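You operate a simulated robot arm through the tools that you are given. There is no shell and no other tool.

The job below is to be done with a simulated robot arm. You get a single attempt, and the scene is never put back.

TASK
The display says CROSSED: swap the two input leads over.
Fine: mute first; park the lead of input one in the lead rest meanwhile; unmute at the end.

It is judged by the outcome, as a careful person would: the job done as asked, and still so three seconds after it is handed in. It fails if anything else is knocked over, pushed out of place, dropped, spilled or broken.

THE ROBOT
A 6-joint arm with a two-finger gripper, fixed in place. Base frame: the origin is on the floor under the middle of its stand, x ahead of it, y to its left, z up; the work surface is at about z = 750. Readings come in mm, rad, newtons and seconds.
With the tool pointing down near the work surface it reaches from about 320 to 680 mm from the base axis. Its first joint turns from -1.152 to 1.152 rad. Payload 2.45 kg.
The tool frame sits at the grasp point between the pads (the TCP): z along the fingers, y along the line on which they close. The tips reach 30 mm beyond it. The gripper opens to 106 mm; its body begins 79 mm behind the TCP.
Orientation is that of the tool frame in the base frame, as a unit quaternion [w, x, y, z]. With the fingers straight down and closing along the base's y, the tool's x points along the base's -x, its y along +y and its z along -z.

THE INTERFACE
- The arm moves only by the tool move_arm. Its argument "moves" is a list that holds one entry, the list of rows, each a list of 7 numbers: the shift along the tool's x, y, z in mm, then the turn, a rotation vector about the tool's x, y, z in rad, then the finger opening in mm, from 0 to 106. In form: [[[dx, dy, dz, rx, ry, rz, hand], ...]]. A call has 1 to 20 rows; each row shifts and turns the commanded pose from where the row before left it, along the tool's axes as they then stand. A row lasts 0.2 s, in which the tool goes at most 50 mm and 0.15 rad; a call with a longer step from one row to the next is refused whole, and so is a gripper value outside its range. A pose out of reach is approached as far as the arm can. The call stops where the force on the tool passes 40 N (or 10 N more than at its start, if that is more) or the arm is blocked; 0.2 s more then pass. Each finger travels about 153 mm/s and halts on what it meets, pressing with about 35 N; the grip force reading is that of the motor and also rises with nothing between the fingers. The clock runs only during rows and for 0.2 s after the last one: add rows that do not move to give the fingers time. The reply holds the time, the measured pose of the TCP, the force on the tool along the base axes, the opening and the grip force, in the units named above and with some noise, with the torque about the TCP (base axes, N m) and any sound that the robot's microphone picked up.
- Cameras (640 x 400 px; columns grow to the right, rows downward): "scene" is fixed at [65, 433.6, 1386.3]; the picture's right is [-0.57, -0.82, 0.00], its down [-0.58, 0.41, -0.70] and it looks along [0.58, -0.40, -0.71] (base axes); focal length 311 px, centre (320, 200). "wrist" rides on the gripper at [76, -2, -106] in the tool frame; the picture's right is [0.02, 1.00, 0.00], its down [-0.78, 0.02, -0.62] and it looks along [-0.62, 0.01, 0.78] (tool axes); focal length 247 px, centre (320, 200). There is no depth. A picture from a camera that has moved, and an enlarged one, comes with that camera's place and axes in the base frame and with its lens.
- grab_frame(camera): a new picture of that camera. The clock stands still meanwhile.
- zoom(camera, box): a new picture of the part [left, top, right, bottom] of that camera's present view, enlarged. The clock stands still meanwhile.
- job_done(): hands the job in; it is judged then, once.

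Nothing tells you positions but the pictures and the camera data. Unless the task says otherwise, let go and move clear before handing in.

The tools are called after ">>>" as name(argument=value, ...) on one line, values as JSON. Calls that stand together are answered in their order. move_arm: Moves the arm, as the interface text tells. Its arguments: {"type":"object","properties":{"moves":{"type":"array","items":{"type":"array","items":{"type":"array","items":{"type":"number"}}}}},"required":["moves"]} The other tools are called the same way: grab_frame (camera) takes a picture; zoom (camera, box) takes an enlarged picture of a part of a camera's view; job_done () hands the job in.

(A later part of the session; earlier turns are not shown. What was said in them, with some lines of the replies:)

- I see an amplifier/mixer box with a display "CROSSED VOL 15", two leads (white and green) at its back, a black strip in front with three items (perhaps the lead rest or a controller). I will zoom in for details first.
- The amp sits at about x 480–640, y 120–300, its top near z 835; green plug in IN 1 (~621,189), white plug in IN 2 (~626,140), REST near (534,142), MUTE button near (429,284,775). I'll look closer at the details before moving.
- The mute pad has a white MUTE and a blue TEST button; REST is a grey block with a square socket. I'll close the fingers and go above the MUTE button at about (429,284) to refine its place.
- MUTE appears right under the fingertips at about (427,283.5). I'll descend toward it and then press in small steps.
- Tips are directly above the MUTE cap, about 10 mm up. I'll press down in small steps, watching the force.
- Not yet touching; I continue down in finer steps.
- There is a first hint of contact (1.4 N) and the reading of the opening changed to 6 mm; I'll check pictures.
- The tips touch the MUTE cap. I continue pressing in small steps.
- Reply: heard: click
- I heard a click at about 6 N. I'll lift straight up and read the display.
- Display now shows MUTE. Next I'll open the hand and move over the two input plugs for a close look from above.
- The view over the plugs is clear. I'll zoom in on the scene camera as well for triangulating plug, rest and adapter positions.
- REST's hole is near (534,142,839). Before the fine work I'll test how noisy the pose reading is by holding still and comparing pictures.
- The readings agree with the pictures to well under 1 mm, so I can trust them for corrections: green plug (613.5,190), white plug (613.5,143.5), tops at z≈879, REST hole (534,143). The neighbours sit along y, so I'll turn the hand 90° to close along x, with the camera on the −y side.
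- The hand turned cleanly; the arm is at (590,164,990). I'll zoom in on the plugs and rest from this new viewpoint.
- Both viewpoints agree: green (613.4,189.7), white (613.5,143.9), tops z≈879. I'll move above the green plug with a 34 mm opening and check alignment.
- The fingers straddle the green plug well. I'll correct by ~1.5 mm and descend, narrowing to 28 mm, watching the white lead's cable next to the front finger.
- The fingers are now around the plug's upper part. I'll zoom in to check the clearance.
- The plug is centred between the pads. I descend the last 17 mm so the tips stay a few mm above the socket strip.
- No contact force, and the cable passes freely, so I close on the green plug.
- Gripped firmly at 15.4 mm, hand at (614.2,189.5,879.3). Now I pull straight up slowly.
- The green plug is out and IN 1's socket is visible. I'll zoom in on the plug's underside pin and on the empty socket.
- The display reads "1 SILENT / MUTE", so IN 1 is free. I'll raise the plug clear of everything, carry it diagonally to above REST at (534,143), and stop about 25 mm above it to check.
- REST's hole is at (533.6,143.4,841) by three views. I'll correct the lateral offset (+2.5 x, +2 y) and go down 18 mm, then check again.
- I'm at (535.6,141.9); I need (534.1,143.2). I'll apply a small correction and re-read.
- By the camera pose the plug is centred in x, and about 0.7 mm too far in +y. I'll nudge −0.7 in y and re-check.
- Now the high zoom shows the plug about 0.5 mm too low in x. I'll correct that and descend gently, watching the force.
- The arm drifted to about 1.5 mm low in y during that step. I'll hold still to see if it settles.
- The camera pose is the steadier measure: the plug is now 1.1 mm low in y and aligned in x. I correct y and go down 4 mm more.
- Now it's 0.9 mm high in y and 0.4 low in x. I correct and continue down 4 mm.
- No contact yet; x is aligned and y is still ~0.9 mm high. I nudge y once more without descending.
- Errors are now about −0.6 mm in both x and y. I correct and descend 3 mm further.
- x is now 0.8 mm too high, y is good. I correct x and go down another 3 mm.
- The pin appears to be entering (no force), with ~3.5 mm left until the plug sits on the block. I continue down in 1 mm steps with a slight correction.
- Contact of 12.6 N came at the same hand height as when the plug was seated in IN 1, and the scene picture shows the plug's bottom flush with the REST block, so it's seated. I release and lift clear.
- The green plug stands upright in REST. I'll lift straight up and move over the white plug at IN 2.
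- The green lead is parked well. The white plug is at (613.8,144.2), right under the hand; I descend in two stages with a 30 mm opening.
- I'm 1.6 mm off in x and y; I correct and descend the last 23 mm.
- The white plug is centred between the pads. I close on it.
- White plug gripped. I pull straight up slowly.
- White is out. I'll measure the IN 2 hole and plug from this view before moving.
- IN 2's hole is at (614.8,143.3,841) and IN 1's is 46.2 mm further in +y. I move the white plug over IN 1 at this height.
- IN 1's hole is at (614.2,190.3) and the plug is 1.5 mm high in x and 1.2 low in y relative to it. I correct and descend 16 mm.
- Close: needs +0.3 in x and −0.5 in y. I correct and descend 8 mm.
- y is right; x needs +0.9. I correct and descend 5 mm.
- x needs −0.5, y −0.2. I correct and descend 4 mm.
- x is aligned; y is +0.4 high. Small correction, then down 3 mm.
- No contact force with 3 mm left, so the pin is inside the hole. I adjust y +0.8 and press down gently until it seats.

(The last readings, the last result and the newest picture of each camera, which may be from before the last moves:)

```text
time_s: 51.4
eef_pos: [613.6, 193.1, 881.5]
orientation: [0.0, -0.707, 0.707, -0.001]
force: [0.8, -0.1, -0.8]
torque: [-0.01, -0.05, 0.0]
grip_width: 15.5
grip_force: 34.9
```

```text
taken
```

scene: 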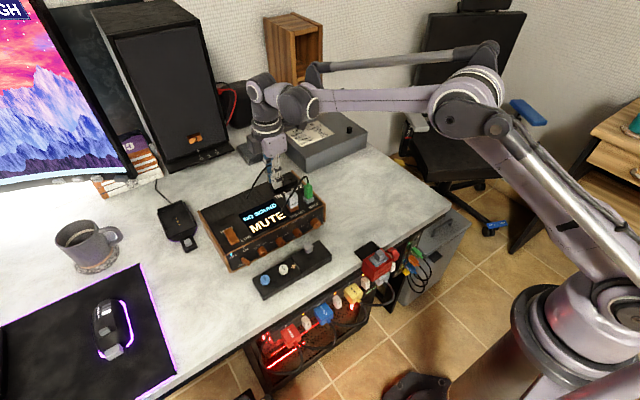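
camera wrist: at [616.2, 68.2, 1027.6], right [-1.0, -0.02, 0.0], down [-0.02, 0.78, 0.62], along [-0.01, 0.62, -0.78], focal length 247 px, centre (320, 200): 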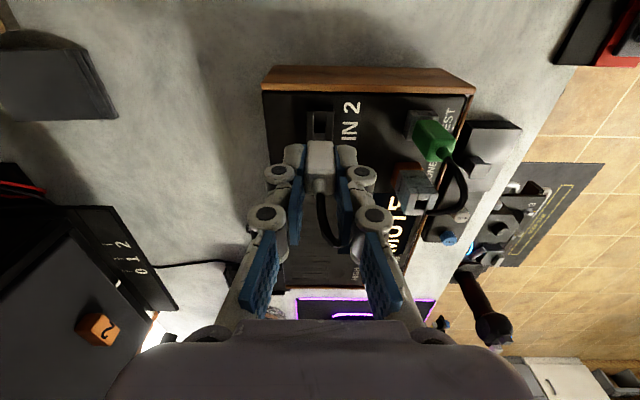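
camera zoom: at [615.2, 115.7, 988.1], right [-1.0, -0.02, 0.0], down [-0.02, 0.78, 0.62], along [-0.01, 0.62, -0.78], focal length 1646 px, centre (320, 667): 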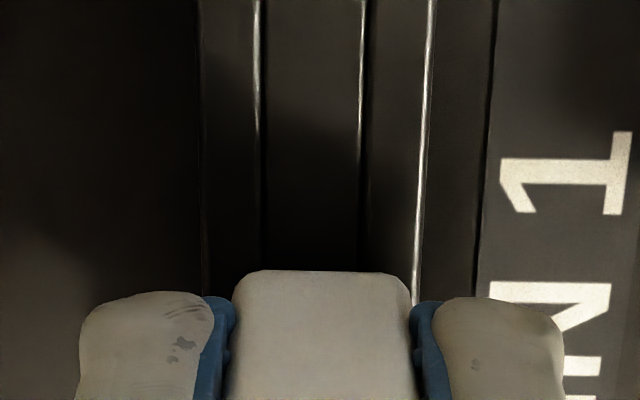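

Almost seated; the display still says "NO SOUND". I press down further in small steps until I feel the stop.

>>> move_arm(moves=[[[0, -0.3, 0.7, 0, 0, 0, 5], [0, 0, 0.7, 0, 0, 0, 5], [0, 0, 0, 0, 0, 0, 5]]])

>>> zoom(camera="scene", box=[220, 150, 330, 240])

>>> zoom(camera="wrist", box=[280, 100, 360, 160])

```text
time_s: 52.2
eef_pos: [614.2, 192.0, 881.7]
orientation: [0.0, -0.707, 0.707, -0.001]
force: [-3.2, -0.9, 21.6]
torque: [-0.06, 0.15, 0.01]
grip_width: 15.4
grip_force: 34.6
```

```text
4.44 times, centred on (275, 195) of scene
camera zoom: at [64.5, 433.4, 1386.4], right [-0.57, -0.82, 0.0], down [-0.58, 0.41, -0.7], along [0.58, -0.4, -0.71], focal length 1383 px, centre (520, 222)
```

zoom: 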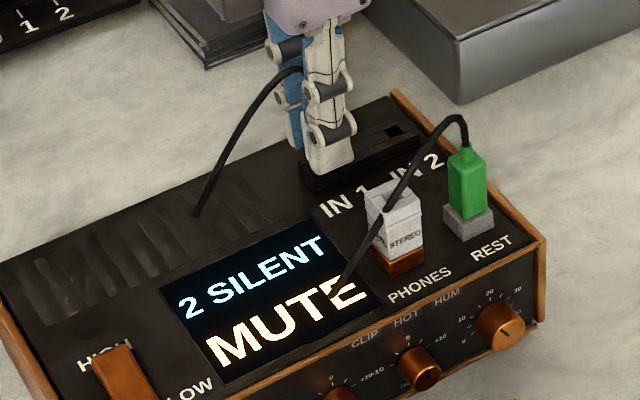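

```text
6.67 times, centred on (320, 130) of wrist
camera zoom: at [615.5, 115.7, 987.6], right [-1.0, -0.02, 0.0], down [-0.02, 0.78, 0.62], along [-0.01, 0.62, -0.78], focal length 1646 px, centre (320, 667)
```

zoom: 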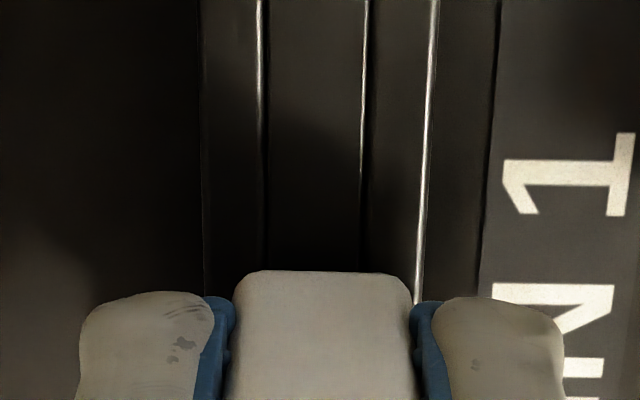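

The display now says "2 SILENT", so white is seated in IN 1. I release and lift straight up.

>>> move_arm(moves=[[[0, 0, 0, 0, 0, 0, 20], [0, 0, 0, 0, 0, 0, 30], [0, 0, 0, 0, 0, 0, 30], [0, 0, -8, 0, 0, 0, 32], [0, 0, -12, 0, 0, 0, 32], [0, 0, -18, 0, 0, 0, 32], [0, 0, -20, 0, 0, 0, 32], [0, 0, -20, 0, 0, 0, 32], [0, 0, 0, 0, 0, 0, 32]]])

>>> grab_frame(camera="wrist")

>>> zoom(camera="scene", box=[220, 130, 340, 240])

```text
time_s: 54.2
eef_pos: [615.1, 192.1, 957.2]
orientation: [0.0, 0.707, -0.707, 0.001]
force: [-0.5, -0.2, 0.1]
torque: [0.0, -0.01, 0.0]
grip_width: 31.8
grip_force: 0.2
```

```text
taken
camera wrist: at [616.3, 115.2, 1063.2], right [-1.0, -0.02, 0.0], down [-0.02, 0.78, 0.62], along [-0.01, 0.62, -0.78], focal length 247 px, centre (320, 200)
```

wrist: 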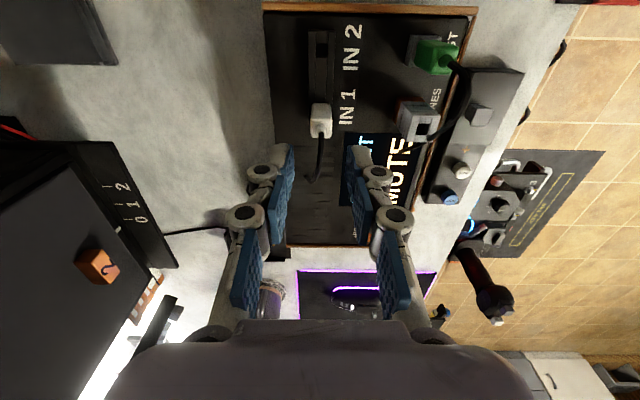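

```text
3.64 times, centred on (280, 185) of scene
camera zoom: at [65.0, 433.6, 1386.3], right [-0.57, -0.82, 0.0], down [-0.58, 0.41, -0.7], along [0.58, -0.4, -0.71], focal length 1132 px, centre (466, 254)
```

zoom: 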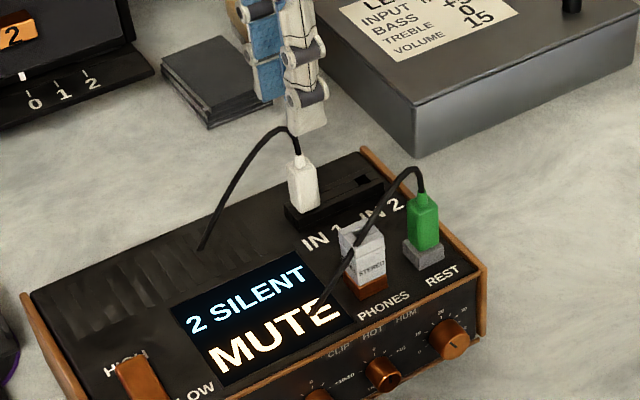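

White sits in IN 1. Now I return diagonally above REST for the green plug.

>>> move_arm(moves=[[[8.1, 13.5, 0, 0, 0, 0, 32], [8.1, 13.5, 0, 0, 0, 0, 32], [8.1, 13.5, 0, 0, 0, 0, 32], [8.1, 13.5, 0, 0, 0, 0, 32], [8.1, 13.5, 0, 0, 0, 0, 32], [8.0, 13.6, 0, 0, 0, 0, 32], [0, 0, 12, 0, 0, 0, 32], [0, 0, 14, 0, 0, 0, 30], [0, 0, 0, 0, 0, 0, 30]]])

>>> zoom(camera="wrist", box=[260, 80, 380, 200])

>>> zoom(camera="scene", box=[250, 120, 350, 220])

```text
time_s: 56.2
eef_pos: [533.3, 141.4, 930.3]
orientation: [0.0, -0.707, 0.707, 0.0]
force: [-0.4, -0.2, -0.4]
torque: [0.03, 0.01, 0.02]
grip_width: 29.7
grip_force: 0.2
```

```text
3.33 times, centred on (320, 140) of wrist
camera zoom: at [535.1, 66.0, 1037.6], right [-1.0, -0.02, 0.0], down [-0.02, 0.78, 0.62], along [-0.01, 0.62, -0.78], focal length 823 px, centre (320, 400)
```

zoom: 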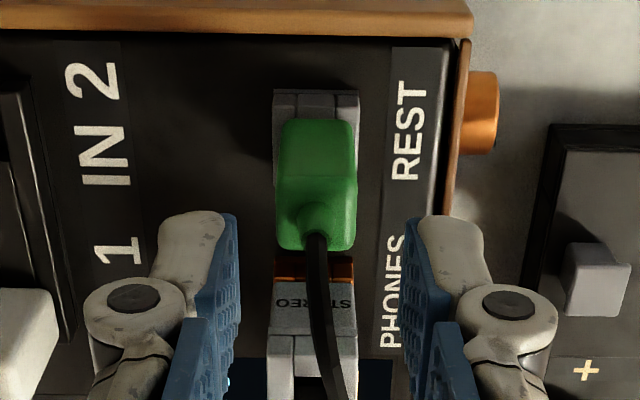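

```text
4.00 times, centred on (300, 170) of scene
camera zoom: at [65.0, 433.6, 1386.3], right [-0.57, -0.82, 0.0], down [-0.58, 0.41, -0.7], along [0.58, -0.4, -0.71], focal length 1245 px, centre (400, 320)
```

zoom: 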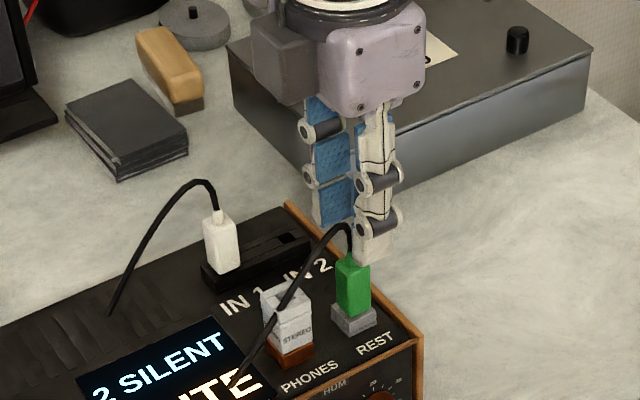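

Well lined up over the green plug. I descend in two stages.

>>> move_arm(moves=[[[-0.6, -0.3, 10, 0, 0, 0, 28], [0, 0, 12, 0, 0, 0, 28], [0, 0, 12, 0, 0, 0, 28], [0, 0, 0, 0, 0, 0, 28]]])

>>> zoom(camera="wrist", box=[260, 80, 380, 200])

```text
time_s: 57.2
eef_pos: [533.8, 143.4, 896.6]
orientation: [-0.001, 0.707, -0.707, 0.001]
force: [0.5, 0.6, 0.0]
torque: [0.01, -0.01, 0.0]
grip_width: 27.9
grip_force: 0.0
```

```text
3.33 times, centred on (320, 140) of wrist
camera zoom: at [535.2, 67.7, 1003.9], right [-1.0, -0.02, 0.0], down [-0.02, 0.78, 0.62], along [-0.01, 0.62, -0.78], focal length 823 px, centre (320, 400)
```

zoom: 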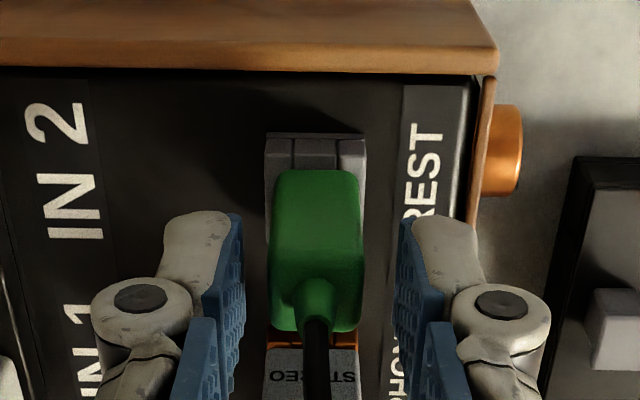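

Aligned. I go down the last 17 mm with a small y correction and close.

>>> move_arm(moves=[[[0.8, 0, 5, 0, 0, 0, 28], [0, 0, 6, 0, 0, 0, 28], [0, 0, 6, 0, 0, 0, 28], [0, 0, 0, 0, 0, 0, 28]]])

>>> zoom(camera="wrist", box=[260, 80, 380, 200])

```text
time_s: 58.2
eef_pos: [533.9, 143.1, 880.9]
orientation: [0.001, -0.707, 0.707, -0.001]
force: [-0.3, 0.6, 0.2]
torque: [0.01, 0.0, -0.02]
grip_width: 28.0
grip_force: 0.0
```

```text
3.33 times, centred on (320, 140) of wrist
camera zoom: at [535.8, 67.0, 986.6], right [-1.0, -0.02, 0.0], down [-0.02, 0.78, 0.62], along [-0.01, 0.62, -0.78], focal length 823 px, centre (320, 400)
```

zoom: 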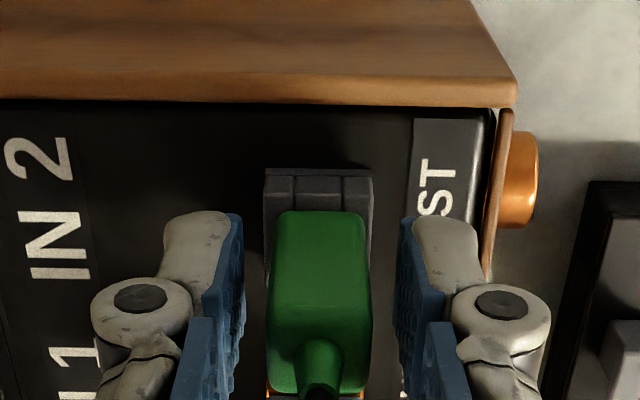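

The hand is in place around the green plug; I close on it.

>>> move_arm(moves=[[[0, 0, 0, 0, 0, 0, 5], [0, 0, 0, 0, 0, 0, 5], [0, 0, 0, 0, 0, 0, 5]]])

>>> zoom(camera="wrist", box=[280, 100, 360, 160])

```text
time_s: 59.0
eef_pos: [534.1, 142.4, 880.4]
orientation: [0.0, -0.707, 0.707, -0.001]
force: [-0.2, -0.5, -2.1]
torque: [0.02, 0.03, 0.0]
grip_width: 15.2
grip_force: 34.4
```

```text
6.67 times, centred on (320, 130) of wrist
camera zoom: at [535.8, 66.9, 986.7], right [-1.0, -0.02, 0.0], down [-0.02, 0.78, 0.62], along [-0.01, 0.62, -0.78], focal length 1646 px, centre (320, 667)
```

zoom: 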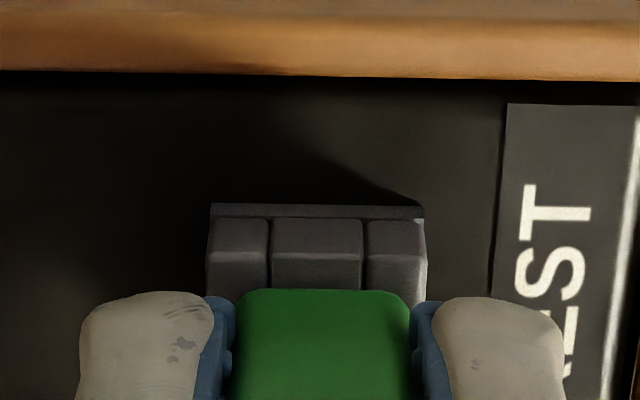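

Gripped. I pull it straight up out of REST and carry it along +x to above IN 2.

>>> move_arm(moves=[[[0, 0, -2, 0, 0, 0, 5], [0, 0, -2, 0, 0, 0, 5], [0, 0, -3, 0, 0, 0, 5], [0, 0, -5, 0, 0, 0, 5], [0, 0, -7, 0, 0, 0, 5], [0, 0, -9, 0, 0, 0, 5], [0, 0, -12, 0, 0, 0, 5], [0, 0, 0, 0, 0, 0, 5], [0, -13.4, 0, 0, 0, 0, 5], [0, -13.4, 0, 0, 0, 0, 5], [0, -13.4, 0, 0, 0, 0, 5], [0, -13.4, 0, 0, 0, 0, 5], [0, -13.4, 0, 0, 0, 0, 5], [0, -13.4, 0, 0, 0, 0, 5], [0, 0, 0, 0, 0, 0, 5]]])

>>> zoom(camera="wrist", box=[280, 100, 360, 160])

>>> zoom(camera="scene", box=[220, 110, 340, 230])

```text
time_s: 62.2
eef_pos: [614.7, 142.2, 921.1]
orientation: [0.001, -0.707, 0.707, -0.001]
force: [0.1, -0.2, -0.5]
torque: [0.0, 0.02, -0.01]
grip_width: 15.4
grip_force: 35.3
```

```text
6.67 times, centred on (320, 130) of wrist
camera zoom: at [615.6, 66.2, 1027.4], right [-1.0, -0.02, 0.0], down [-0.02, 0.78, 0.62], along [-0.01, 0.62, -0.78], focal length 1646 px, centre (320, 667)
```

zoom: 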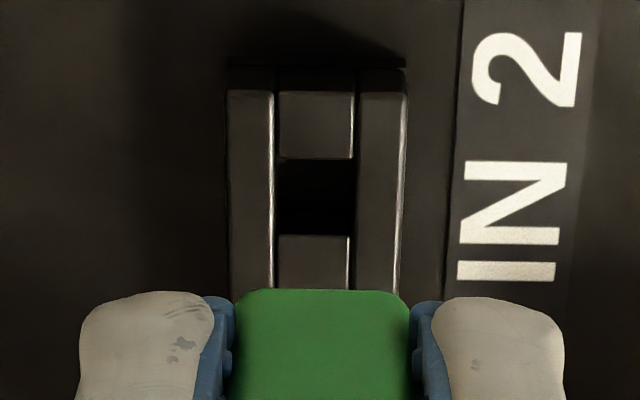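

```text
3.33 times, centred on (280, 170) of scene
camera zoom: at [65.0, 433.6, 1386.3], right [-0.57, -0.82, 0.0], down [-0.58, 0.41, -0.7], along [0.58, -0.4, -0.71], focal length 1038 px, centre (453, 300)
```

zoom: 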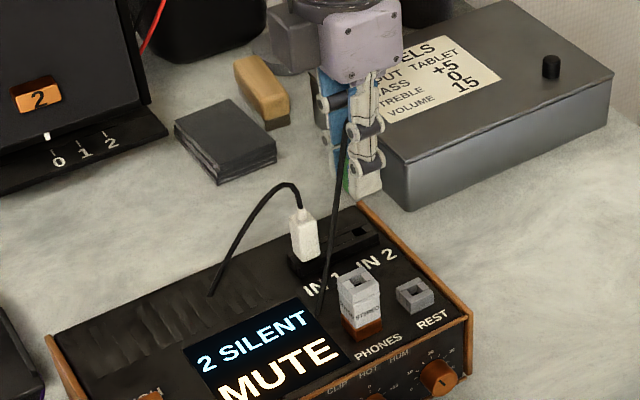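

The green plug is over IN 2, needing +0.7 in x and +0.8 in y. I correct and descend 17 mm.

>>> move_arm(moves=[[[-0.8, -0.7, 0, 0, 0, 0, 5], [0, 0, 6, 0, 0, 0, 5], [0, 0, 6, 0, 0, 0, 5], [0, 0, 5, 0, 0, 0, 5], [0, 0, 0, 0, 0, 0, 5]]])

>>> zoom(camera="wrist", box=[280, 100, 360, 160])

```text
time_s: 63.4
eef_pos: [615.4, 144.3, 904.2]
orientation: [0.0, 0.707, -0.707, 0.001]
force: [-0.6, -0.6, -0.4]
torque: [0.0, 0.02, -0.01]
grip_width: 15.4
grip_force: 34.7
```

```text
6.67 times, centred on (320, 130) of wrist
camera zoom: at [617.0, 68.6, 1010.9], right [-1.0, -0.02, 0.0], down [-0.02, 0.78, 0.62], along [-0.01, 0.62, -0.78], focal length 1646 px, centre (320, 667)
```

zoom: 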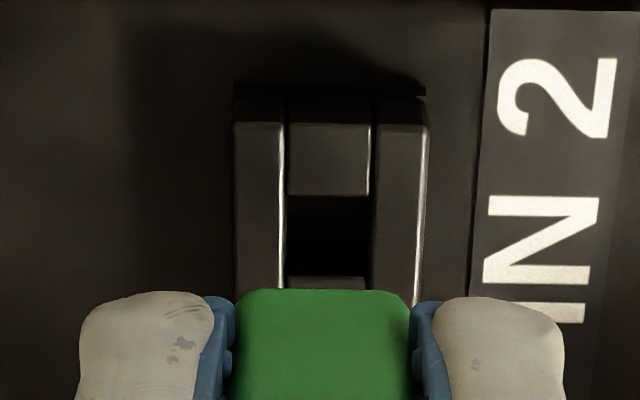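

Now −0.8 in x and −1.5 in y are needed. I correct and descend 8 mm.

>>> move_arm(moves=[[[1.5, 0.8, 0, 0, 0, 0, 5], [0, 0, 4, 0, 0, 0, 5], [0, 0, 4, 0, 0, 0, 5], [0, 0, 0, 0, 0, 0, 5]]])

>>> zoom(camera="wrist", box=[280, 100, 360, 160])

```text
time_s: 64.4
eef_pos: [613.7, 142.6, 896.1]
orientation: [0.0, -0.707, 0.707, -0.001]
force: [0.6, 0.5, -0.7]
torque: [0.02, 0.02, 0.02]
grip_width: 15.5
grip_force: 35.0
```

```text
6.67 times, centred on (320, 130) of wrist
camera zoom: at [615.3, 66.5, 1001.6], right [-1.0, -0.02, 0.0], down [-0.02, 0.78, 0.62], along [-0.01, 0.62, -0.78], focal length 1646 px, centre (320, 667)
```

zoom: 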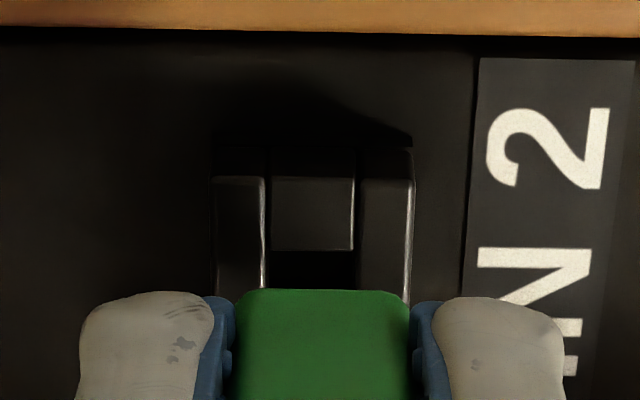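

x needs +0.9, y +0.5. I correct and descend 5 mm.

>>> move_arm(moves=[[[-0.4, -0.7, 0, 0, 0, 0, 5], [0, 0, 2.5, 0, 0, 0, 5], [0, 0, 2.5, 0, 0, 0, 5], [0, 0, 0, 0, 0, 0, 5]]])

>>> zoom(camera="wrist", box=[280, 100, 360, 160])

```text
time_s: 65.4
eef_pos: [615.4, 143.6, 890.9]
orientation: [0.0, -0.707, 0.708, 0.0]
force: [0.0, -0.2, 0.0]
torque: [0.0, -0.02, 0.0]
grip_width: 15.2
grip_force: 35.4
```

```text
6.67 times, centred on (320, 130) of wrist
camera zoom: at [617.2, 67.0, 997.0], right [-1.0, -0.02, 0.0], down [-0.02, 0.78, 0.62], along [-0.01, 0.62, -0.78], focal length 1646 px, centre (320, 667)
```

zoom: 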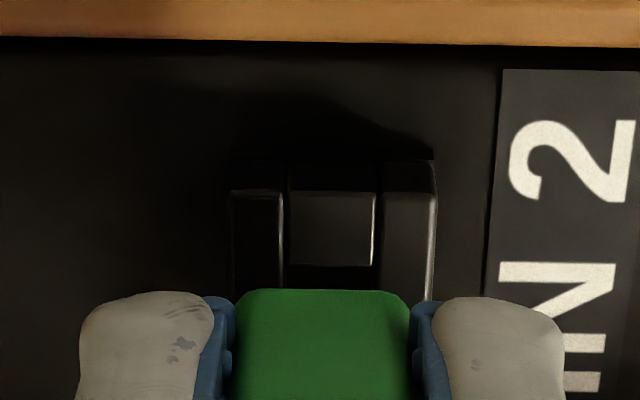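

y is right; x is now 1.2 mm too high. I correct without much descent.

>>> move_arm(moves=[[[0, 1.0, 0, 0, 0, 0, 5], [0, 0, 1.5, 0, 0, 0, 5], [0, 0, 0, 0, 0, 0, 5]]])

>>> zoom(camera="wrist", box=[280, 100, 360, 160])

```text
time_s: 66.2
eef_pos: [613.7, 142.5, 889.1]
orientation: [0.0, 0.707, -0.707, 0.001]
force: [-0.6, 0.7, -0.2]
torque: [-0.02, 0.01, 0.02]
grip_width: 15.4
grip_force: 35.1
```

```text
6.67 times, centred on (320, 130) of wrist
camera zoom: at [615.8, 66.9, 995.4], right [-1.0, -0.02, 0.0], down [-0.02, 0.78, 0.62], along [-0.01, 0.62, -0.78], focal length 1646 px, centre (320, 667)
```

zoom: 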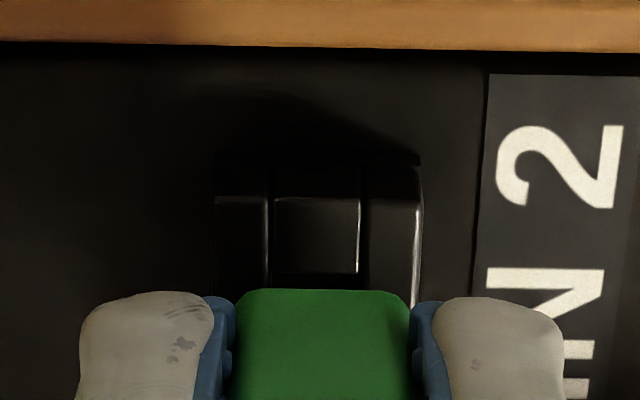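

Now within 0.4 mm in x and good in y. I continue down 4 mm with +0.3 in x.

>>> move_arm(moves=[[[0, -0.3, 0, 0, 0, 0, 5], [0, 0, 1.5, 0, 0, 0, 5], [0, 0, 1.5, 0, 0, 0, 5], [0, 0, 1, 0, 0, 0, 5], [0, 0, 0, 0, 0, 0, 5]]])

>>> zoom(camera="wrist", box=[280, 100, 360, 160])

```text
time_s: 67.4
eef_pos: [614.6, 143.0, 884.6]
orientation: [0.001, -0.707, 0.707, -0.001]
force: [-0.2, -0.9, -0.5]
torque: [-0.02, -0.03, 0.01]
grip_width: 15.2
grip_force: 35.0
```

```text
6.67 times, centred on (320, 130) of wrist
camera zoom: at [615.6, 66.8, 990.9], right [-1.0, -0.02, 0.0], down [-0.02, 0.78, 0.62], along [-0.01, 0.62, -0.78], focal length 1646 px, centre (320, 667)
```

zoom: 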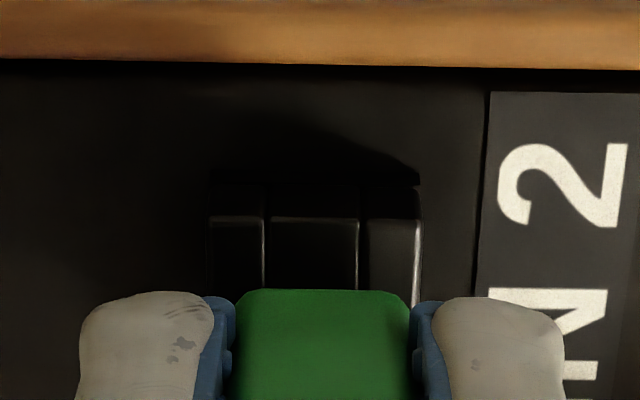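

Still no contact; I nudge +0.5 in x and go down to the seat (about 4 mm).

>>> move_arm(moves=[[[0, -0.5, 0.5, 0, 0, 0, 5], [0, 0, 1, 0, 0, 0, 5], [0, 0, 1, 0, 0, 0, 5], [0, 0, 1, 0, 0, 0, 5], [0, 0, 0, 0, 0, 0, 5]]])

>>> zoom(camera="wrist", box=[280, 100, 360, 160])

>>> zoom(camera="scene", box=[220, 140, 340, 240])

```text
time_s: 68.6
eef_pos: [614.3, 144.0, 880.7]
orientation: [0.001, -0.707, 0.707, -0.001]
force: [0.2, 0.4, -0.7]
torque: [-0.03, -0.01, -0.02]
grip_width: 15.4
grip_force: 35.6
```

```text
6.67 times, centred on (320, 130) of wrist
camera zoom: at [615.8, 66.7, 987.4], right [-1.0, -0.02, 0.0], down [-0.02, 0.78, 0.62], along [-0.01, 0.62, -0.78], focal length 1646 px, centre (320, 667)
```

zoom: 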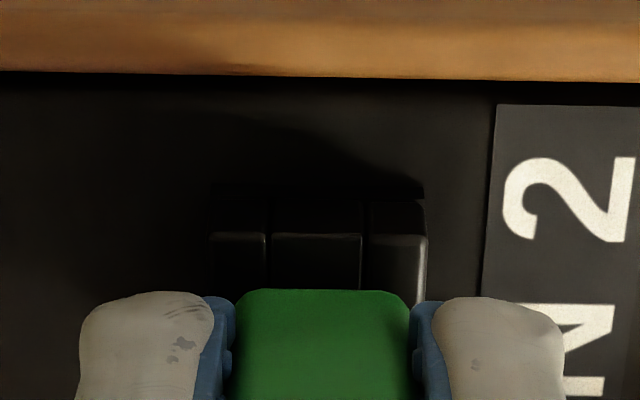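

```text
4.00 times, centred on (280, 190) of scene
camera zoom: at [65.0, 433.6, 1386.3], right [-0.57, -0.82, 0.0], down [-0.58, 0.41, -0.7], along [0.58, -0.4, -0.71], focal length 1245 px, centre (480, 240)
```

zoom: 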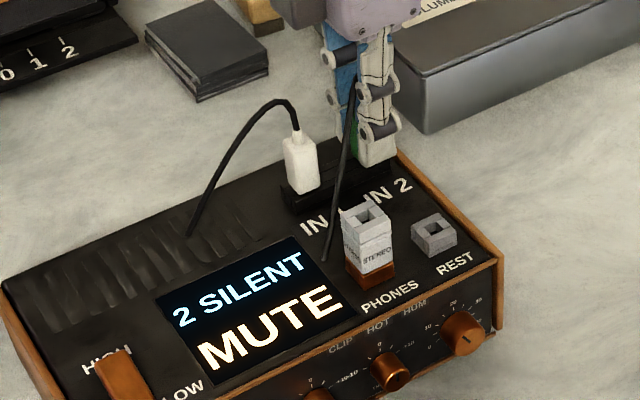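

The pin is in its hole and about 1 mm remains. I press gently until it bottoms.

>>> move_arm(moves=[[[0, 0, 0.8, 0, 0, 0, 5], [0, 0, 0.8, 0, 0, 0, 5], [0, 0, 0.4, 0, 0, 0, 5], [0, 0, 0, 0, 0, 0, 5]]])

>>> zoom(camera="scene", box=[220, 140, 340, 240])

>>> zoom(camera="wrist", box=[280, 100, 360, 160])

```text
time_s: 69.6
eef_pos: [614.0, 142.5, 879.1]
orientation: [0.001, -0.707, 0.707, -0.002]
force: [0.9, -0.3, 12.5]
torque: [-0.02, -0.03, -0.01]
grip_width: 15.5
grip_force: 34.9
```

```text
4.00 times, centred on (280, 190) of scene
camera zoom: at [64.8, 433.5, 1386.4], right [-0.57, -0.82, 0.0], down [-0.58, 0.41, -0.7], along [0.58, -0.4, -0.71], focal length 1245 px, centre (480, 240)
```

zoom: 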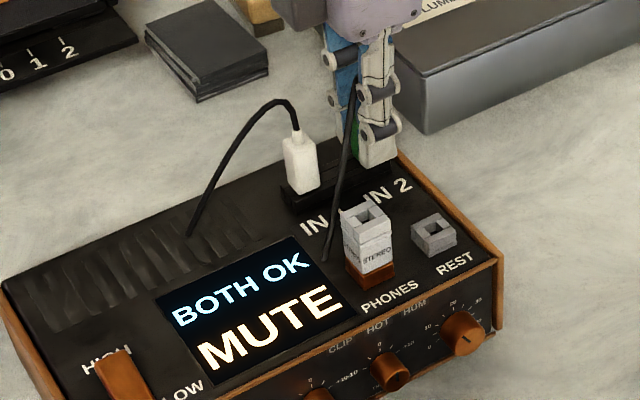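

```text
6.67 times, centred on (320, 130) of wrist
camera zoom: at [615.4, 66.4, 986.5], right [-1.0, -0.02, 0.0], down [-0.02, 0.78, 0.62], along [-0.01, 0.62, -0.78], focal length 1646 px, centre (320, 667)
```

zoom: 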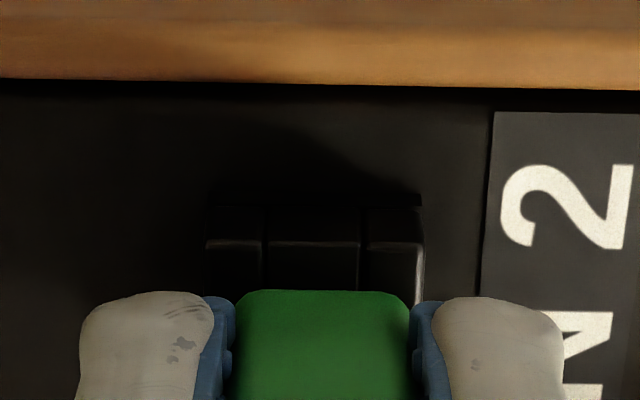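

The display says "BOTH OK". I release the green plug and lift clear.

>>> move_arm(moves=[[[0, 0, 0, 0, 0, 0, 20], [0, 0, 0, 0, 0, 0, 30], [0, 0, 0, 0, 0, 0, 30], [0, 0, -8, 0, 0, 0, 32], [0, 0, -12, 0, 0, 0, 32], [0, 0, -18, 0, 0, 0, 32], [0, 0, -22, 0, 0, 0, 32], [0, 0, -25, 0, 0, 0, 32], [0, 0, -25, 0, 0, 0, 32], [0, 0, 0, 0, 0, 0, 32]]])

>>> zoom(camera="scene", box=[220, 140, 340, 240])

>>> grab_frame(camera="wrist")

```text
time_s: 71.8
eef_pos: [615.4, 142.3, 988.4]
orientation: [0.0, 0.707, -0.707, 0.0]
force: [-0.1, -0.2, -1.2]
torque: [-0.01, -0.01, 0.02]
grip_width: 32.2
grip_force: 0.2
```

```text
4.00 times, centred on (280, 190) of scene
camera zoom: at [65.0, 433.6, 1386.3], right [-0.57, -0.82, 0.0], down [-0.58, 0.41, -0.7], along [0.58, -0.4, -0.71], focal length 1245 px, centre (480, 240)
```

zoom: 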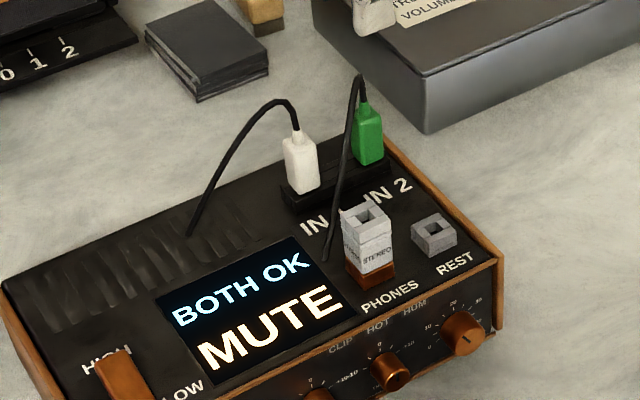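

```text
taken
camera wrist: at [616.7, 65.9, 1094.6], right [-1.0, -0.02, 0.0], down [-0.02, 0.78, 0.62], along [-0.01, 0.62, -0.78], focal length 247 px, centre (320, 200)
```

wrist: 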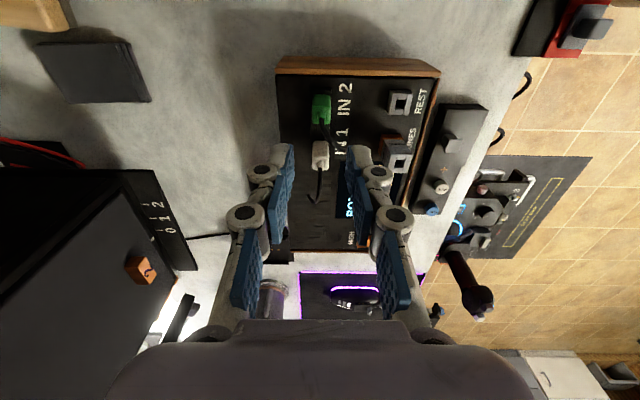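

Both leads are swapped and "BOTH OK" is shown. I'll close the fingers and turn the hand back to its first orientation for pressing MUTE.

>>> move_arm(moves=[[[0, 0, 0, 0, 0, 0.1309, 0], [0, 0, 0, 0, 0, 0.1309, 0], [0, 0, 0, 0, 0, 0.1309, 0], [0, 0, 0, 0, 0, 0.1309, 0], [0, 0, 0, 0, 0, 0.1309, 0], [0, 0, 0, 0, 0, 0.1309, 0], [0, 0, 0, 0, 0, 0.1309, 0], [0, 0, 0, 0, 0, 0.1309, 0], [0, 0, 0, 0, 0, 0.1309, 0], [0, 0, 0, 0, 0, 0.1309, 0], [0, 0, 0, 0, 0, 0.1309, 0], [0, 0, 0, 0, 0, 0.1309, 0], [0, 0, 0, 0, 0, 0, 0]]])

```text
time_s: 74.6
eef_pos: [613.5, 143.5, 989.4]
orientation: [0.001, 0.001, 1.0, 0.0]
force: [0.3, 0.9, -0.8]
torque: [0.0, -0.01, 0.02]
grip_width: 0.0
grip_force: 28.6
```

Orientation restored at (613.5,143.5,989). I travel to above the MUTE button and lower to z≈900.

>>> move_arm(moves=[[[23.3, 17.6, 0, 0, 0, 0, 0], [23.3, 17.6, 0, 0, 0, 0, 0], [23.3, 17.6, 0, 0, 0, 0, 0], [23.3, 17.6, 0, 0, 0, 0, 0], [23.3, 17.6, 0, 0, 0, 0, 0], [23.3, 17.5, 0, 0, 0, 0, 0], [23.2, 17.5, 0, 0, 0, 0, 0], [23.2, 17.5, 0, 0, 0, 0, 0], [0, 0, 0, 0, 0, 0, 0], [0, 0, 20, 0, 0, 0, 0], [0, 0, 20, 0, 0, 0, 0], [0, 0, 20, 0, 0, 0, 0], [0, 0, 20, 0, 0, 0, 0], [0, 0, 0, 0, 0, 0, 0]]])

>>> grab_frame(camera="wrist")

```text
time_s: 77.6
eef_pos: [429.0, 284.5, 909.1]
orientation: [0.002, 0.0, 1.0, 0.0]
force: [0.1, -0.2, -0.4]
torque: [-0.01, -0.01, 0.01]
grip_width: 0.0
grip_force: 28.9
```

```text
taken
camera wrist: at [351.7, 283.2, 1016.0], right [-0.02, 1.0, 0.0], down [0.78, 0.02, 0.62], along [0.62, 0.01, -0.78], focal length 247 px, centre (320, 200)
```

wrist: 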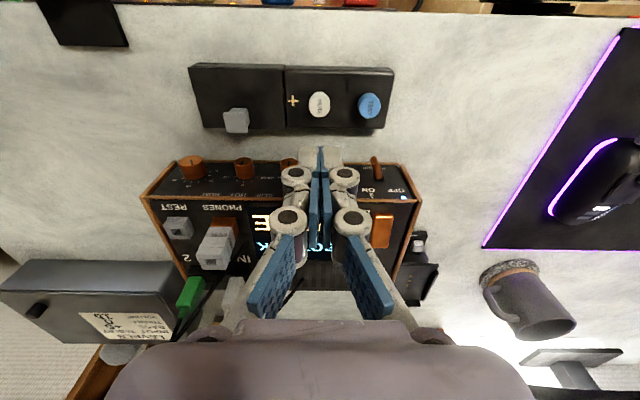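

MUTE is under the tips as before. I descend to about z=825 and verify.

>>> move_arm(moves=[[[0, 0, 20, 0, 0, 0, 0], [0, 0, 20, 0, 0, 0, 0], [0, 0, 20, 0, 0, 0, 0], [0, 0, 20, 0, 0, 0, 0], [0, 0, 4, 0, 0, 0, 0], [0, 0, 0, 0, 0, 0, 0]]])

>>> zoom(camera="scene", box=[235, 210, 335, 300])

>>> zoom(camera="wrist", box=[240, 90, 400, 260])

```text
time_s: 79.0
eef_pos: [427.1, 283.5, 824.6]
orientation: [0.001, 0.0, 1.0, 0.0]
force: [-0.7, 0.6, -0.2]
torque: [0.01, 0.01, -0.03]
grip_width: 0.2
grip_force: 28.9
```

```text
4.44 times, centred on (285, 255) of scene
camera zoom: at [65.0, 433.6, 1386.3], right [-0.57, -0.82, 0.0], down [-0.58, 0.41, -0.7], along [0.58, -0.4, -0.71], focal length 1383 px, centre (476, -44)
```

zoom: 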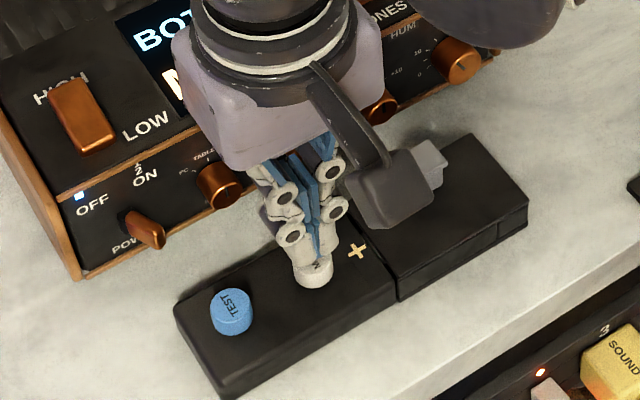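

```text
2.35 times, centred on (320, 175) of wrist
camera zoom: at [351.6, 282.4, 931.5], right [-0.02, 1.0, 0.0], down [0.78, 0.02, 0.62], along [0.62, 0.01, -0.78], focal length 581 px, centre (320, 259)
```

zoom: 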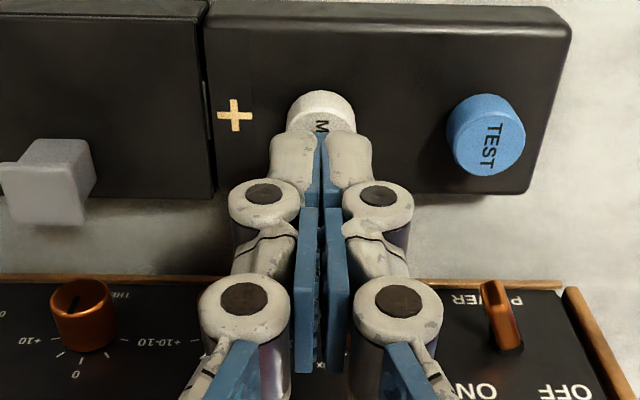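

The tips are over the MUTE cap. I press down in small steps until the click.

>>> move_arm(moves=[[[0, 0, 3, 0, 0, 0, 0], [0, 0, 3, 0, 0, 0, 0], [0, 0, 3, 0, 0, 0, 0], [0, 0, 1.5, 0, 0, 0, 0], [0, 0, 1.5, 0, 0, 0, 0], [0, 0, 0, 0, 0, 0, 0]]])

```text
time_s: 80.4
eef_pos: [429.6, 282.6, 813.8]
orientation: [0.0, 0.0, 1.0, 0.0]
force: [1.4, 0.6, 1.6]
torque: [0.0, -0.01, -0.01]
grip_width: 5.9
grip_force: 28.9
```

Light contact only, no click yet. I press a little further.

>>> move_arm(moves=[[[0, 0, 1.5, 0, 0, 0, 0], [0, 0, 1.5, 0, 0, 0, 0], [0, 0, 0, 0, 0, 0, 0]]])

```text
time_s: 81.2
eef_pos: [428.7, 283.8, 809.8]
orientation: [0.001, 0.0, 1.0, 0.0]
force: [1.2, -0.8, 6.0]
torque: [0.0, -0.02, -0.01]
grip_width: 5.8
grip_force: 28.6
heard: click
```

The click was heard at 6 N. I lift off and check the display.

>>> move_arm(moves=[[[0, 0, -5, 0, 0, 0, 0], [0, 0, -15, 0, 0, 0, 0], [0, 0, -25, 0, 0, 0, 0], [0, 0, -25, 0, 0, 0, 0], [0, 0, -25, 0, 0, 0, 0], [0, 0, -25, 0, 0, 0, 0], [10, -15, -25, 0, 0, 0, 0], [10, -15, -25, 0, 0, 0, 0], [10, -15, -25, 0, 0, 0, 0], [15, -30, -25, 0, 0, 0, 0], [15, -30, -15, 0, 0, 0, 30], [0, 0, 0, 0, 0, 0, 60], [0, 0, 0, 0, 0, 0, 60]]])

>>> grab_frame(camera="scene")

>>> zoom(camera="scene", box=[190, 130, 350, 300])

>>> grab_frame(camera="wrist")

```text
time_s: 84.0
eef_pos: [367.8, 179.7, 1044.2]
orientation: [0.0, 0.0, 1.0, -0.001]
force: [0.6, -0.1, -0.3]
torque: [0.02, 0.0, 0.02]
grip_width: 59.9
grip_force: 0.1
```

```text
taken
```

scene: 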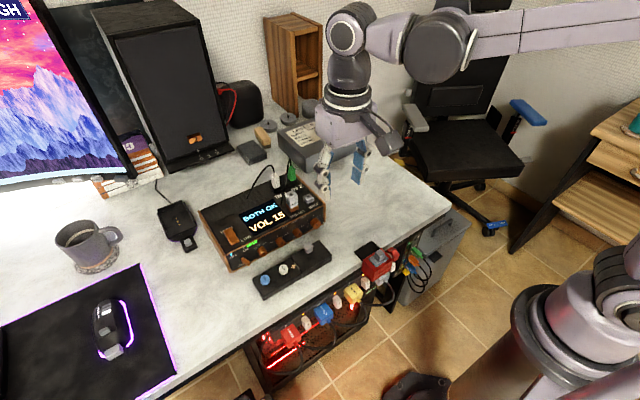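

```text
2.35 times, centred on (270, 215) of scene
camera zoom: at [65.0, 433.6, 1386.3], right [-0.57, -0.82, 0.0], down [-0.58, 0.41, -0.7], along [0.58, -0.4, -0.71], focal length 732 px, centre (438, 165)
```

zoom: 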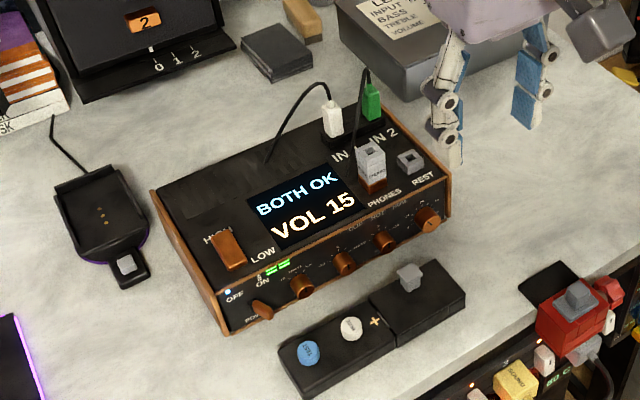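

```text
taken
camera wrist: at [291.6, 177.6, 1151.0], right [-0.02, 1.0, 0.0], down [0.78, 0.02, 0.62], along [0.62, 0.01, -0.78], focal length 247 px, centre (320, 200)
```

wrist: 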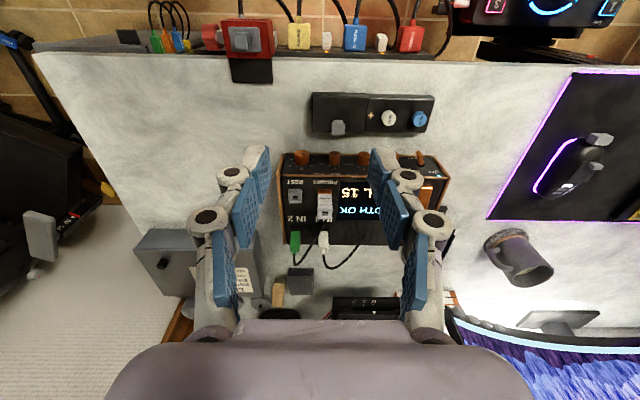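

The display reads "BOTH OK / VOL 15": white is in IN 1, green in IN 2, the rest is empty, sound is unmuted and everything else stands where it was. The arm is clear, so I hand the job in.

>>> job_done()

```text
The job is handed in.
```

The two input leads are swapped: white is now in IN 1 and green is in IN 2. The display changed from CROSSED to "BOTH OK" and reads "VOL 15" again.

I muted first and parked the green lead from IN 1 in the lead rest while white moved over. Then I plugged green into IN 2 and unmuted. The lead rest is empty, the last picture shows everything else where it was, and the arm has let go and is clear of the desk.
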